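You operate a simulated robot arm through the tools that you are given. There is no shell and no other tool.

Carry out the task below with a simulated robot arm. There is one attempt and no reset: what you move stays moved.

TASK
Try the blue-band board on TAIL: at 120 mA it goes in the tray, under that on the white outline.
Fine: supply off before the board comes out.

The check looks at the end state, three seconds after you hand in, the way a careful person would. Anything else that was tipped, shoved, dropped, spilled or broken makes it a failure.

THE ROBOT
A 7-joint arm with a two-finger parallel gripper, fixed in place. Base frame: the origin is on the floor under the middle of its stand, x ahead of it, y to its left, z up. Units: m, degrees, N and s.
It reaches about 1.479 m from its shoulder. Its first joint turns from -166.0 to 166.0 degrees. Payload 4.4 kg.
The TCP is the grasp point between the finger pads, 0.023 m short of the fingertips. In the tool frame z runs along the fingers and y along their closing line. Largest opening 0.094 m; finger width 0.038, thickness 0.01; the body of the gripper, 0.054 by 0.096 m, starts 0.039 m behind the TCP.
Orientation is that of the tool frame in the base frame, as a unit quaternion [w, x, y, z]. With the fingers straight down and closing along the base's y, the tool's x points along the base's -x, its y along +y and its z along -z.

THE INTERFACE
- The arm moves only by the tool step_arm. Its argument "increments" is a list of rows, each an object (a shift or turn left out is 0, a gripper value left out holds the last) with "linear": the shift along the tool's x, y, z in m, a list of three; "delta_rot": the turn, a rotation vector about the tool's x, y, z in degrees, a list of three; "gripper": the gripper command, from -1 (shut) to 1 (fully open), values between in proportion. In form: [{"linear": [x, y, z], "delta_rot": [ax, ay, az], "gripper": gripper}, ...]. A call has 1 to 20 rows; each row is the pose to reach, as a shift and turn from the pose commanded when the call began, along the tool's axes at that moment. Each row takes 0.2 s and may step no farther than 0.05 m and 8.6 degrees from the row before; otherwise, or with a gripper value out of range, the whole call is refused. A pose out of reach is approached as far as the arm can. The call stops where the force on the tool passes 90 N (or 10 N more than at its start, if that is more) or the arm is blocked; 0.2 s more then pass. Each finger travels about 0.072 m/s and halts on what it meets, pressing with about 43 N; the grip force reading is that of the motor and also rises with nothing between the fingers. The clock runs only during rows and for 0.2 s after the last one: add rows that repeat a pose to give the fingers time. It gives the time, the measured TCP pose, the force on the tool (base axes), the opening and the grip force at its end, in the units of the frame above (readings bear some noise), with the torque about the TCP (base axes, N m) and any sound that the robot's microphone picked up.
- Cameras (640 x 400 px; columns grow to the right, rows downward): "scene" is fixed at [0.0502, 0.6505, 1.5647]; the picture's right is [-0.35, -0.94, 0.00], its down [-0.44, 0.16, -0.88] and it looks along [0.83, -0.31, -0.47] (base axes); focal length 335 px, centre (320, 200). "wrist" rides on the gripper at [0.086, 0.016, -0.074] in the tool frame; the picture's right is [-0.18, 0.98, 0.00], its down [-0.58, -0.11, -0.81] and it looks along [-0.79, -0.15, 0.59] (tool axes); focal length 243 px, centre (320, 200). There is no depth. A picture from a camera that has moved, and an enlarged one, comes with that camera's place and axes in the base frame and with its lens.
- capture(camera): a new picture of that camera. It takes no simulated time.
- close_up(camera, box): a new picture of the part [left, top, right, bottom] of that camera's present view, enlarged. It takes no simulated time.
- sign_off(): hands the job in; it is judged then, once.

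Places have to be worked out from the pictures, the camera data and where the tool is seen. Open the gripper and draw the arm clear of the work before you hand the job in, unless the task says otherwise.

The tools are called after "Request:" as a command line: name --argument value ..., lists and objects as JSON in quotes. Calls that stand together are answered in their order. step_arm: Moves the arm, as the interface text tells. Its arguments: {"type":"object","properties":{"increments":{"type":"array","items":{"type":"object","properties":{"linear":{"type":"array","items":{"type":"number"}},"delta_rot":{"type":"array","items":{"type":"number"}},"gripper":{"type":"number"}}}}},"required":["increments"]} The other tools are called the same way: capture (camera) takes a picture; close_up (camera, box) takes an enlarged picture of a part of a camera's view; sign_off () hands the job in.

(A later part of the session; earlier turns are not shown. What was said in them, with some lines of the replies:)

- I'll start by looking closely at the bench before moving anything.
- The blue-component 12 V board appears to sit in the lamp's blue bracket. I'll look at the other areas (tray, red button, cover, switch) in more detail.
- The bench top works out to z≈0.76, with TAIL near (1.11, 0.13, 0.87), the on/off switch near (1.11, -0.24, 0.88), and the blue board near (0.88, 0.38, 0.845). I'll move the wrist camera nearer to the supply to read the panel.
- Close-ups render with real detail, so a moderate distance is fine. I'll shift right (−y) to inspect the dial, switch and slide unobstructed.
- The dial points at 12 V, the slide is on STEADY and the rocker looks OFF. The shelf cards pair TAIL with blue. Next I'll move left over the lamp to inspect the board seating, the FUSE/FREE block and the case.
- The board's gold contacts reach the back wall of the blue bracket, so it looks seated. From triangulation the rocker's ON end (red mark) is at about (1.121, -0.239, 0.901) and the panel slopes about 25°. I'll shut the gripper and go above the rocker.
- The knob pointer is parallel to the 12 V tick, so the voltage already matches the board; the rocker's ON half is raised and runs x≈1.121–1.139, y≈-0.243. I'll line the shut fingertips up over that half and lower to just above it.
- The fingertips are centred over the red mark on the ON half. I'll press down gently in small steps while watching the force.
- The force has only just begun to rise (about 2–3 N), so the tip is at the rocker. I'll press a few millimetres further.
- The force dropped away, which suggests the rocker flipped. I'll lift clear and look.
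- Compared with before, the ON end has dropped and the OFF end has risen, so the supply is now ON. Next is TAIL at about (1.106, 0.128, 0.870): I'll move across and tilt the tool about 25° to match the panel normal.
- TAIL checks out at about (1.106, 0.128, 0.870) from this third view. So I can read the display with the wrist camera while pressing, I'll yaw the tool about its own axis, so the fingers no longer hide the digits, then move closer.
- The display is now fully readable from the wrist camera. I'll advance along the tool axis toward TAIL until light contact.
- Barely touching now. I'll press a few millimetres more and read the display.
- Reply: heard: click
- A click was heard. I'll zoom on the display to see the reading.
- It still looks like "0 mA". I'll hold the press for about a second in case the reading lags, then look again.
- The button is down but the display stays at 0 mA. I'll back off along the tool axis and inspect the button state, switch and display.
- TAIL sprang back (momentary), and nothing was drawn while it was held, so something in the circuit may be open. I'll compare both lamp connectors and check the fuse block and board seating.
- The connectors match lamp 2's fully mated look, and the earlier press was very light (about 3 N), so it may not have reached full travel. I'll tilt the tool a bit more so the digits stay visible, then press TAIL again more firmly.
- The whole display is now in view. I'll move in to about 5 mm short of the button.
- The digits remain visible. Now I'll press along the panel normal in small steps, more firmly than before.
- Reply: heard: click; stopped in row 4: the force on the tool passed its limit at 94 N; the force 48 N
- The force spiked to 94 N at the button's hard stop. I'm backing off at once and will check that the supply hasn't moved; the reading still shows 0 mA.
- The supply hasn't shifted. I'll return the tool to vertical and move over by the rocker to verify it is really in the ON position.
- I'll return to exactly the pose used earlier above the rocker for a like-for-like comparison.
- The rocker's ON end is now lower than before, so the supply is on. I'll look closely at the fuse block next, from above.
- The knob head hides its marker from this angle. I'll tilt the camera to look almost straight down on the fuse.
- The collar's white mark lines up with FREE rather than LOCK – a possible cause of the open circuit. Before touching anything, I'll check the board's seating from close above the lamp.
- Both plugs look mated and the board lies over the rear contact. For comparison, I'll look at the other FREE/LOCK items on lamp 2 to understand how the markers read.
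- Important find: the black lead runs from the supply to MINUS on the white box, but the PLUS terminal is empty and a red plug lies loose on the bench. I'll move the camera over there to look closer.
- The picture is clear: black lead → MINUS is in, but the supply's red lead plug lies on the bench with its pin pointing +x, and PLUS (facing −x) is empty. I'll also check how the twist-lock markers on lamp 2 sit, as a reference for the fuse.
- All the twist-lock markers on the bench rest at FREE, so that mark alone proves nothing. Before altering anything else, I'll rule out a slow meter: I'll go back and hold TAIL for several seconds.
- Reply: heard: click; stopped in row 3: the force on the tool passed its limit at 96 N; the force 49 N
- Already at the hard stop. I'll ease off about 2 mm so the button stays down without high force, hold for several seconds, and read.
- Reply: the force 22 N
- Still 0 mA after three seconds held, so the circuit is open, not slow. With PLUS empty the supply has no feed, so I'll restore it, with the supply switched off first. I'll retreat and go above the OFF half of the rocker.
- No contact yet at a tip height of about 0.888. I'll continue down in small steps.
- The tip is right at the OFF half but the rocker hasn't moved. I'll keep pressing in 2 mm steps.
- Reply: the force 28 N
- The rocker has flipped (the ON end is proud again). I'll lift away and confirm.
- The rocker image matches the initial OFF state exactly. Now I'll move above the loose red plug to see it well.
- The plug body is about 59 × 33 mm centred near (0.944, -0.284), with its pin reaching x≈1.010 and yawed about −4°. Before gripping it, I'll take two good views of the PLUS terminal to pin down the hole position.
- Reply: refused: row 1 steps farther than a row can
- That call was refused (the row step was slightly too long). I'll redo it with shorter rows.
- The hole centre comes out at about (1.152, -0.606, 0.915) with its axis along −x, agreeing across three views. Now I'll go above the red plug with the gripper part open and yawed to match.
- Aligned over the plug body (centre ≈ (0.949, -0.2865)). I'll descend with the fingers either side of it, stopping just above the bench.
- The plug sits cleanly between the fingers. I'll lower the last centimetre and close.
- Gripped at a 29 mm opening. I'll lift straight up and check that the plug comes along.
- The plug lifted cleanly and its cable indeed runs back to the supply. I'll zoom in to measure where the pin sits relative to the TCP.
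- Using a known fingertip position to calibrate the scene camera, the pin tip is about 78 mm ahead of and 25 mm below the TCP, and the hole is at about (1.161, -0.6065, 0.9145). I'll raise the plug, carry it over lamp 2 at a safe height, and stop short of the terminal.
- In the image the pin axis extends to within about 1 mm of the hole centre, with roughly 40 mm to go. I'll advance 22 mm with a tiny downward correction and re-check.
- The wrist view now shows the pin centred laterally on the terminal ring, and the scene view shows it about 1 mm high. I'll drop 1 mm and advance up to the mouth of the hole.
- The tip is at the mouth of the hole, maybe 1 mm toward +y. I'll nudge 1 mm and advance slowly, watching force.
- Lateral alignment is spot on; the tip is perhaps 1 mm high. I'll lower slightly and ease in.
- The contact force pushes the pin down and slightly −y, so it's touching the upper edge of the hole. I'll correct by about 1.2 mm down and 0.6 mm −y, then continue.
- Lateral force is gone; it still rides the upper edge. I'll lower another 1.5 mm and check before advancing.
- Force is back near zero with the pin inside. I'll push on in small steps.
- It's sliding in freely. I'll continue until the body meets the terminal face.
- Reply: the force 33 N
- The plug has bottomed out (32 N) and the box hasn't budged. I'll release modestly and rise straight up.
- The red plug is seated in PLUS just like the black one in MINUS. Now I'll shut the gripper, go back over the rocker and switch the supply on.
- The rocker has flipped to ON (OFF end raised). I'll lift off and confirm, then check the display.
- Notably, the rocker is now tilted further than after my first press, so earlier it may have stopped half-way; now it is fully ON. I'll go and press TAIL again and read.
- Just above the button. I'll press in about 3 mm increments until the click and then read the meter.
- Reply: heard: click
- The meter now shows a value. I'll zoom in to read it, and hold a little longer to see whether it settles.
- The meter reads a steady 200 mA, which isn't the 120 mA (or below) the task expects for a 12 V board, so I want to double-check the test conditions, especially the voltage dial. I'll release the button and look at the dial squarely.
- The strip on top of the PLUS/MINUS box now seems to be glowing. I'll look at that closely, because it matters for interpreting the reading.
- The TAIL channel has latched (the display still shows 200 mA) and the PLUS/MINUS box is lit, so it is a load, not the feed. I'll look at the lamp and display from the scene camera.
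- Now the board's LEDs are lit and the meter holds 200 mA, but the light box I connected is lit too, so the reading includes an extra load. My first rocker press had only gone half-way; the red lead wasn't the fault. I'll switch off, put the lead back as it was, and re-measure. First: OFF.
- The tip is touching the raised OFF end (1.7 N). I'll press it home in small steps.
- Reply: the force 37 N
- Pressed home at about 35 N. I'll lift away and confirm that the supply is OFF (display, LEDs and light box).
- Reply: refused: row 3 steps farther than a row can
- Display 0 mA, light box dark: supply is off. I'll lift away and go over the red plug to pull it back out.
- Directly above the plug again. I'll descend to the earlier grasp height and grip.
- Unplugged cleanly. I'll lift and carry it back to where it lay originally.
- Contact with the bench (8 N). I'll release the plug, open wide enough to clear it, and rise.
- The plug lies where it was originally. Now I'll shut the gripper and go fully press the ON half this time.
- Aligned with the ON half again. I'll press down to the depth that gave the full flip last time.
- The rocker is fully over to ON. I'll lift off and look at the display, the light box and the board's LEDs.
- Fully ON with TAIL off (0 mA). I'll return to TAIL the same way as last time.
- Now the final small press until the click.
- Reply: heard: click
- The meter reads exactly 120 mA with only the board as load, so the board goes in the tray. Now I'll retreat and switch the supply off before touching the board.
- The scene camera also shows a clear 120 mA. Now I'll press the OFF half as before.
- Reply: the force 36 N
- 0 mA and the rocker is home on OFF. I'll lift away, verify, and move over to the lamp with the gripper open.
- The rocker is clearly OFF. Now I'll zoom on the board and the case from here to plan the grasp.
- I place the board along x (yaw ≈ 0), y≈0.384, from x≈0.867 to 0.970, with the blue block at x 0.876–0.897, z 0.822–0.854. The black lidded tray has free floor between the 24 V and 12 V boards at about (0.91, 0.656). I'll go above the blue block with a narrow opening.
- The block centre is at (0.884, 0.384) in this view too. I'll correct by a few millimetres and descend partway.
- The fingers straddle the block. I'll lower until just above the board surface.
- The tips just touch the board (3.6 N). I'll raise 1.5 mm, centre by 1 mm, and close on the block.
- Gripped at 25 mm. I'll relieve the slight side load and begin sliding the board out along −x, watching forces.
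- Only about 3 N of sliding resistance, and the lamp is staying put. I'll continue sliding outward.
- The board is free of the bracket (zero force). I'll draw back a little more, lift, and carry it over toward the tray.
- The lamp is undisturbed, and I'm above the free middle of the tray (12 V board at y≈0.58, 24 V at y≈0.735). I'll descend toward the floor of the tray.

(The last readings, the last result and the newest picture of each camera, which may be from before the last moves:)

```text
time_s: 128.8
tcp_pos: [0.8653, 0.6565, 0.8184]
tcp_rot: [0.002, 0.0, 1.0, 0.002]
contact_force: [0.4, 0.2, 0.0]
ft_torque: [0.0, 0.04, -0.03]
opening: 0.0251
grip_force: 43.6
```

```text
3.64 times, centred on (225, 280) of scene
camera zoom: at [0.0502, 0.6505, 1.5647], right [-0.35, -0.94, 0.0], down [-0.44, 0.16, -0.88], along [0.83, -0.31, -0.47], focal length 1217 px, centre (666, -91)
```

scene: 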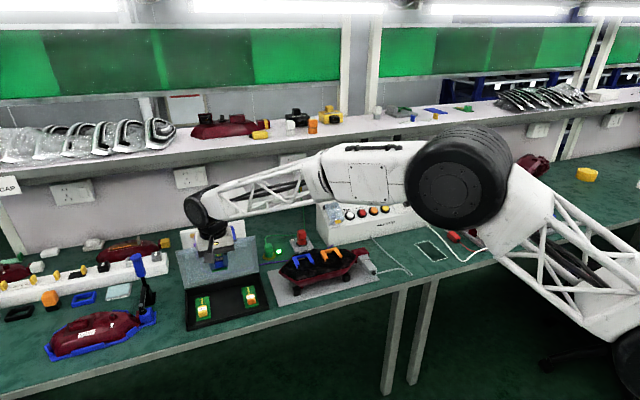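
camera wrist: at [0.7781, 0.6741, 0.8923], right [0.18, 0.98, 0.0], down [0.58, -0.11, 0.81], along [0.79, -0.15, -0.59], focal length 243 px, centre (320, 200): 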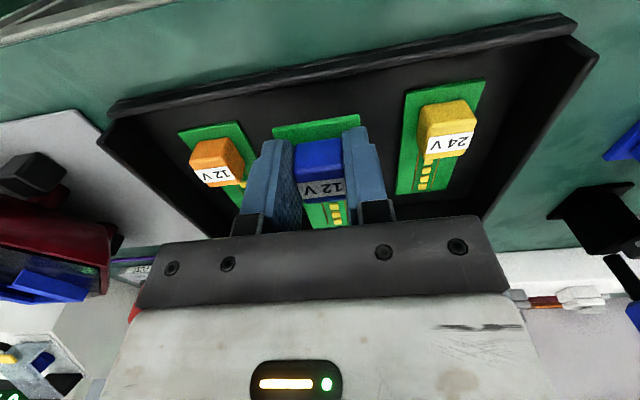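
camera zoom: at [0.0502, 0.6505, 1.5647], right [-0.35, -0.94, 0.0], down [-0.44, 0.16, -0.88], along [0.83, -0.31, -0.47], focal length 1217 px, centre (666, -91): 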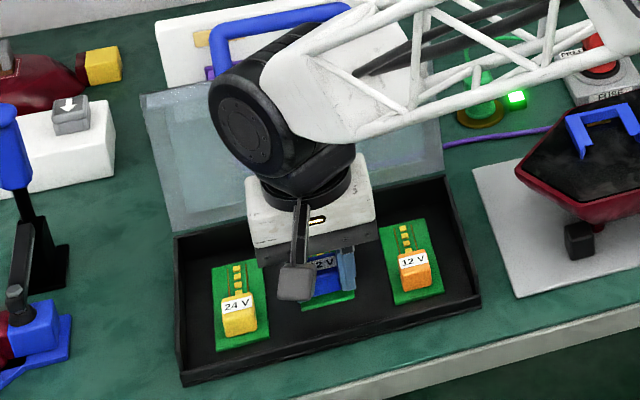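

Clear on both sides. I'll continue down slowly until the board touches the tray floor.

Request:
step_arm --increments '[{"linear": [0, 0, 0.01], "gripper": -1}, {"linear": [0, 0, 0.02]}, {"linear": [0, 0, 0.026]}]'

Request:
step_arm --increments '[{"linear": [0, 0, 0.003], "gripper": -1}, {"linear": [0, 0, 0.005]}]'

```text
time_s: 129.6
tcp_pos: [0.8662, 0.6571, 0.7929]
tcp_rot: [0.001, 0.0, 1.0, 0.0]
contact_force: [0.2, 0.4, 0.7]
ft_torque: [0.0, 0.05, -0.02]
opening: 0.025
grip_force: 42.6
```

```text
time_s: 130.2
tcp_pos: [0.8665, 0.6552, 0.7885]
tcp_rot: [0.001, 0.0, 1.0, 0.0]
contact_force: [-0.4, -0.8, 0.4]
ft_torque: [0.0, 0.0, -0.02]
opening: 0.0249
grip_force: 43.2
```

Request:
step_arm --increments '[{"linear": [0, 0, 0.002], "gripper": -1}, {"linear": [0, 0, 0.003]}]'

Request:
step_arm --increments '[{"linear": [0, 0, 0.0015], "gripper": -1}, {"linear": [0, 0, 0.0025]}]'

Request:
close_up --camera "scene" --box '[185, 260, 275, 330]'

```text
time_s: 130.8
tcp_pos: [0.8676, 0.6571, 0.7851]
tcp_rot: [0.001, 0.0, 1.0, 0.0]
contact_force: [-0.1, -0.1, -0.5]
ft_torque: [0.01, 0.05, 0.01]
opening: 0.0248
grip_force: 43.3
```

```text
time_s: 131.4
tcp_pos: [0.8671, 0.6559, 0.7834]
tcp_rot: [0.002, 0.0, 1.0, 0.0]
contact_force: [1.1, -1.9, 3.2]
ft_torque: [-0.01, 0.04, 0.02]
opening: 0.0248
grip_force: 42.7
```

```text
5.71 times, centred on (230, 295) of scene
camera zoom: at [0.0502, 0.6505, 1.5647], right [-0.35, -0.94, 0.0], down [-0.44, 0.16, -0.88], along [0.83, -0.31, -0.47], focal length 1913 px, centre (834, -343)
```

zoom: 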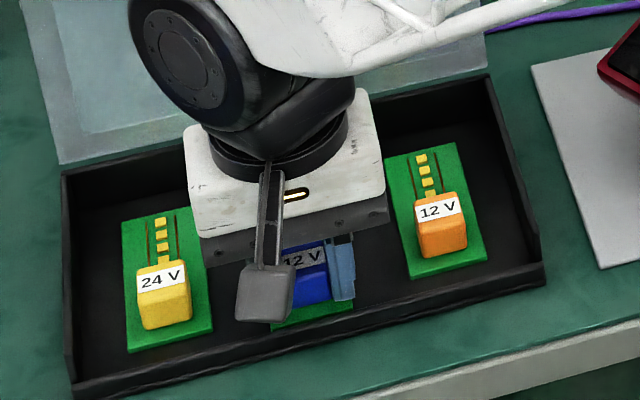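

The board has touched the tray floor (3 N at the expected height). I'll release, opening moderately, and rise straight up.

Request:
step_arm --increments '[{"linear": [0, 0, 0.0005], "gripper": -1}, {"linear": [0, 0, 0.0005], "gripper": 0.0}, {"linear": [0, 0, 0.0005]}, {"linear": [0, 0, 0.0005]}, {"linear": [0, 0, -0.02]}, {"linear": [0, 0, -0.06]}, {"linear": [0, 0, -0.1]}, {"linear": [0, 0, -0.145]}, {"linear": [0, 0, -0.19]}]'

Request:
capture --camera "wrist"

Request:
close_up --camera "scene" --box '[165, 215, 285, 335]'

```text
time_s: 133.4
tcp_pos: [0.8645, 0.6541, 0.9719]
tcp_rot: [0.001, 0.0, 1.0, -0.001]
contact_force: [-0.2, 0.2, -1.6]
ft_torque: [-0.02, -0.04, -0.01]
opening: 0.0469
grip_force: 0.1
```

```text
taken
camera wrist: at [0.778, 0.6719, 1.0467], right [0.18, 0.98, 0.0], down [0.58, -0.11, 0.81], along [0.79, -0.15, -0.59], focal length 243 px, centre (320, 200)
```

wrist: 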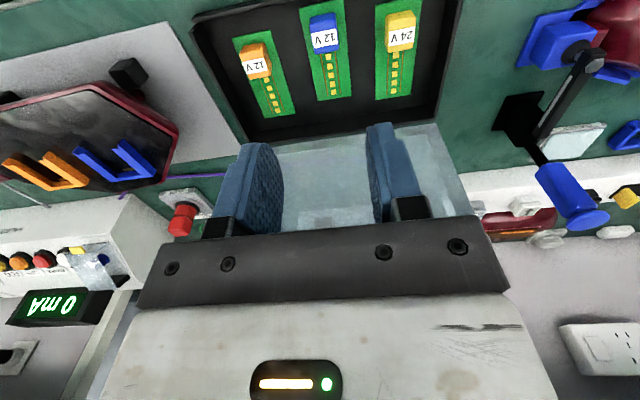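

```text
3.33 times, centred on (225, 275) of scene
camera zoom: at [0.0502, 0.6505, 1.5647], right [-0.35, -0.94, 0.0], down [-0.44, 0.16, -0.88], along [0.83, -0.31, -0.47], focal length 1116 px, centre (637, -50)
```

zoom: 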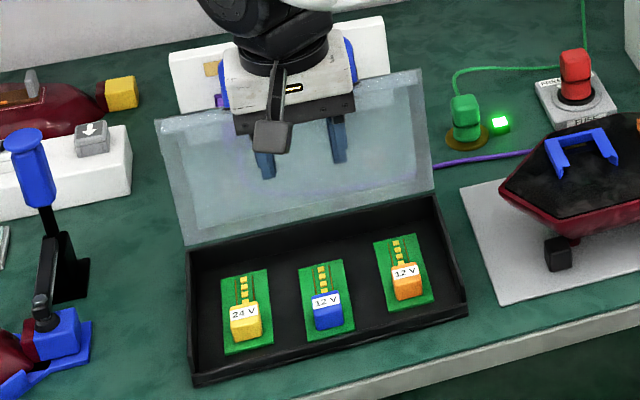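

The blue-band board lies flat in the tray between the two others, which haven't moved. I'll withdraw the arm back to its starting area with the gripper open.

Request:
step_arm --increments '[{"linear": [0.005, 0, -0.045], "gripper": 0}, {"linear": [0.01, 0, -0.09]}, {"linear": [0.02, -0.01, -0.135]}, {"linear": [0.03, -0.02, -0.175], "gripper": 1}, {"linear": [0.04, -0.06, -0.19]}, {"linear": [0.048, -0.105, -0.2]}, {"linear": [0.056, -0.15, -0.205]}, {"linear": [0.064, -0.195, -0.21]}, {"linear": [0.072, -0.24, -0.215]}, {"linear": [0.08, -0.285, -0.22]}, {"linear": [0.088, -0.33, -0.224]}, {"linear": [0.096, -0.375, -0.224]}, {"linear": [0.104, -0.42, -0.224]}, {"linear": [0.112, -0.465, -0.224]}, {"linear": [0.12, -0.51, -0.224]}, {"linear": [0.128, -0.555, -0.224]}, {"linear": [0.136, -0.6, -0.224]}, {"linear": [0.144, -0.645, -0.224]}, {"linear": [0.15, -0.68, -0.224]}]'

Request:
capture --camera "scene"

Request:
close_up --camera "scene" --box '[165, 215, 405, 335]'

Request:
close_up --camera "scene" --box '[310, 150, 570, 290]'

```text
time_s: 137.4
tcp_pos: [0.7166, -0.0207, 1.1965]
tcp_rot: [0.001, -0.001, 1.0, 0.0]
contact_force: [0.4, -0.7, 0.4]
ft_torque: [0.01, 0.02, 0.01]
opening: 0.0939
grip_force: 0.1
```

```text
taken
```

scene: 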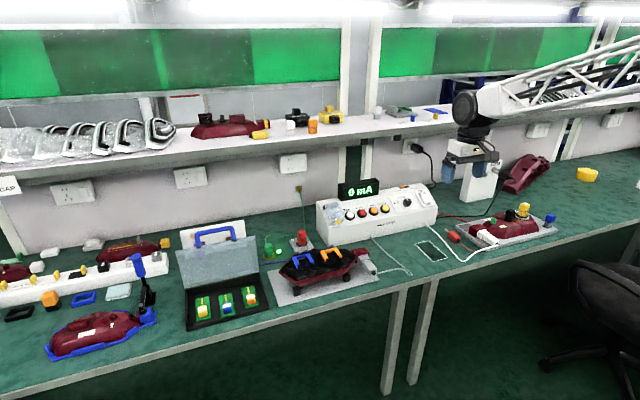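

```text
2.67 times, centred on (285, 275) of scene
camera zoom: at [0.0502, 0.6505, 1.5647], right [-0.35, -0.94, 0.0], down [-0.44, 0.16, -0.88], along [0.83, -0.31, -0.47], focal length 893 px, centre (413, 0)
```

zoom: 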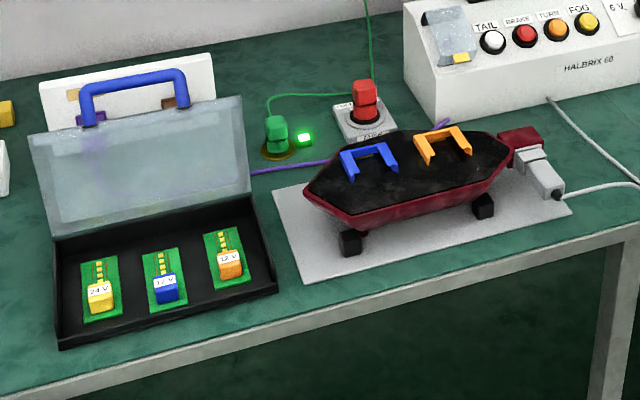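

```text
2.46 times, centred on (440, 220) of scene
camera zoom: at [0.0502, 0.6505, 1.5647], right [-0.35, -0.94, 0.0], down [-0.44, 0.16, -0.88], along [0.83, -0.31, -0.47], focal length 824 px, centre (25, 151)
```

zoom: 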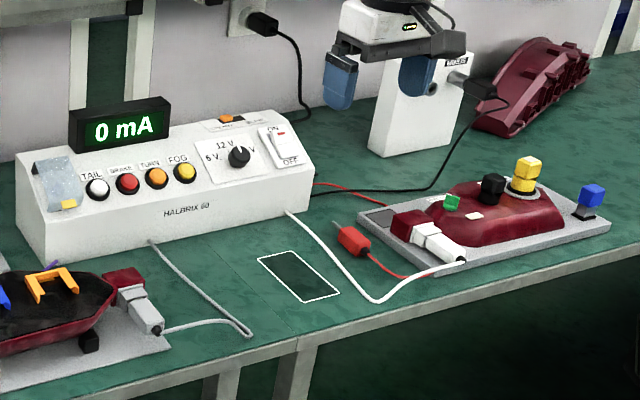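

Final check: the board is in the tray, the supply is OFF at 0 mA, the red lead and everything else sit where they started, and the arm is clear with the gripper open. I'm handing in.

Request:
sign_off

```text
The job is handed in.
```

The blue-band board read 120 mA on TAIL, so it is now in the tray, between the 24 V board and the other 12 V board. I took "the tray" to be the black box with the clear lid, since it already held those two boards.

- **Supply:** I switched it off, and the display showed 0 mA, before I slid the board out of the lamp. It is still off.
- **False readings:** The first tries read 0 mA because my first press left the supply switch only part-way over. I took the cause to be the red lead lying out of PLUS and plugged it in. With the switch fully on, the meter then read 200 mA. That included the light box on those leads, so I didn't use it.
- **Red lead:** With the supply off, I unplugged it and laid the plug back where it had been, then re-measured. The plug is within a few millimetres of its original spot, but the cable lies along a different path on the bench.
- **TAIL button:** Three of my presses on TAIL bottomed out hard. Two of those went just over the arm's 90 N limit and stopped the move. The supply didn't shift, and the button still works.

Nothing else looks moved in the last pictures. The arm is back near its start with the gripper open.
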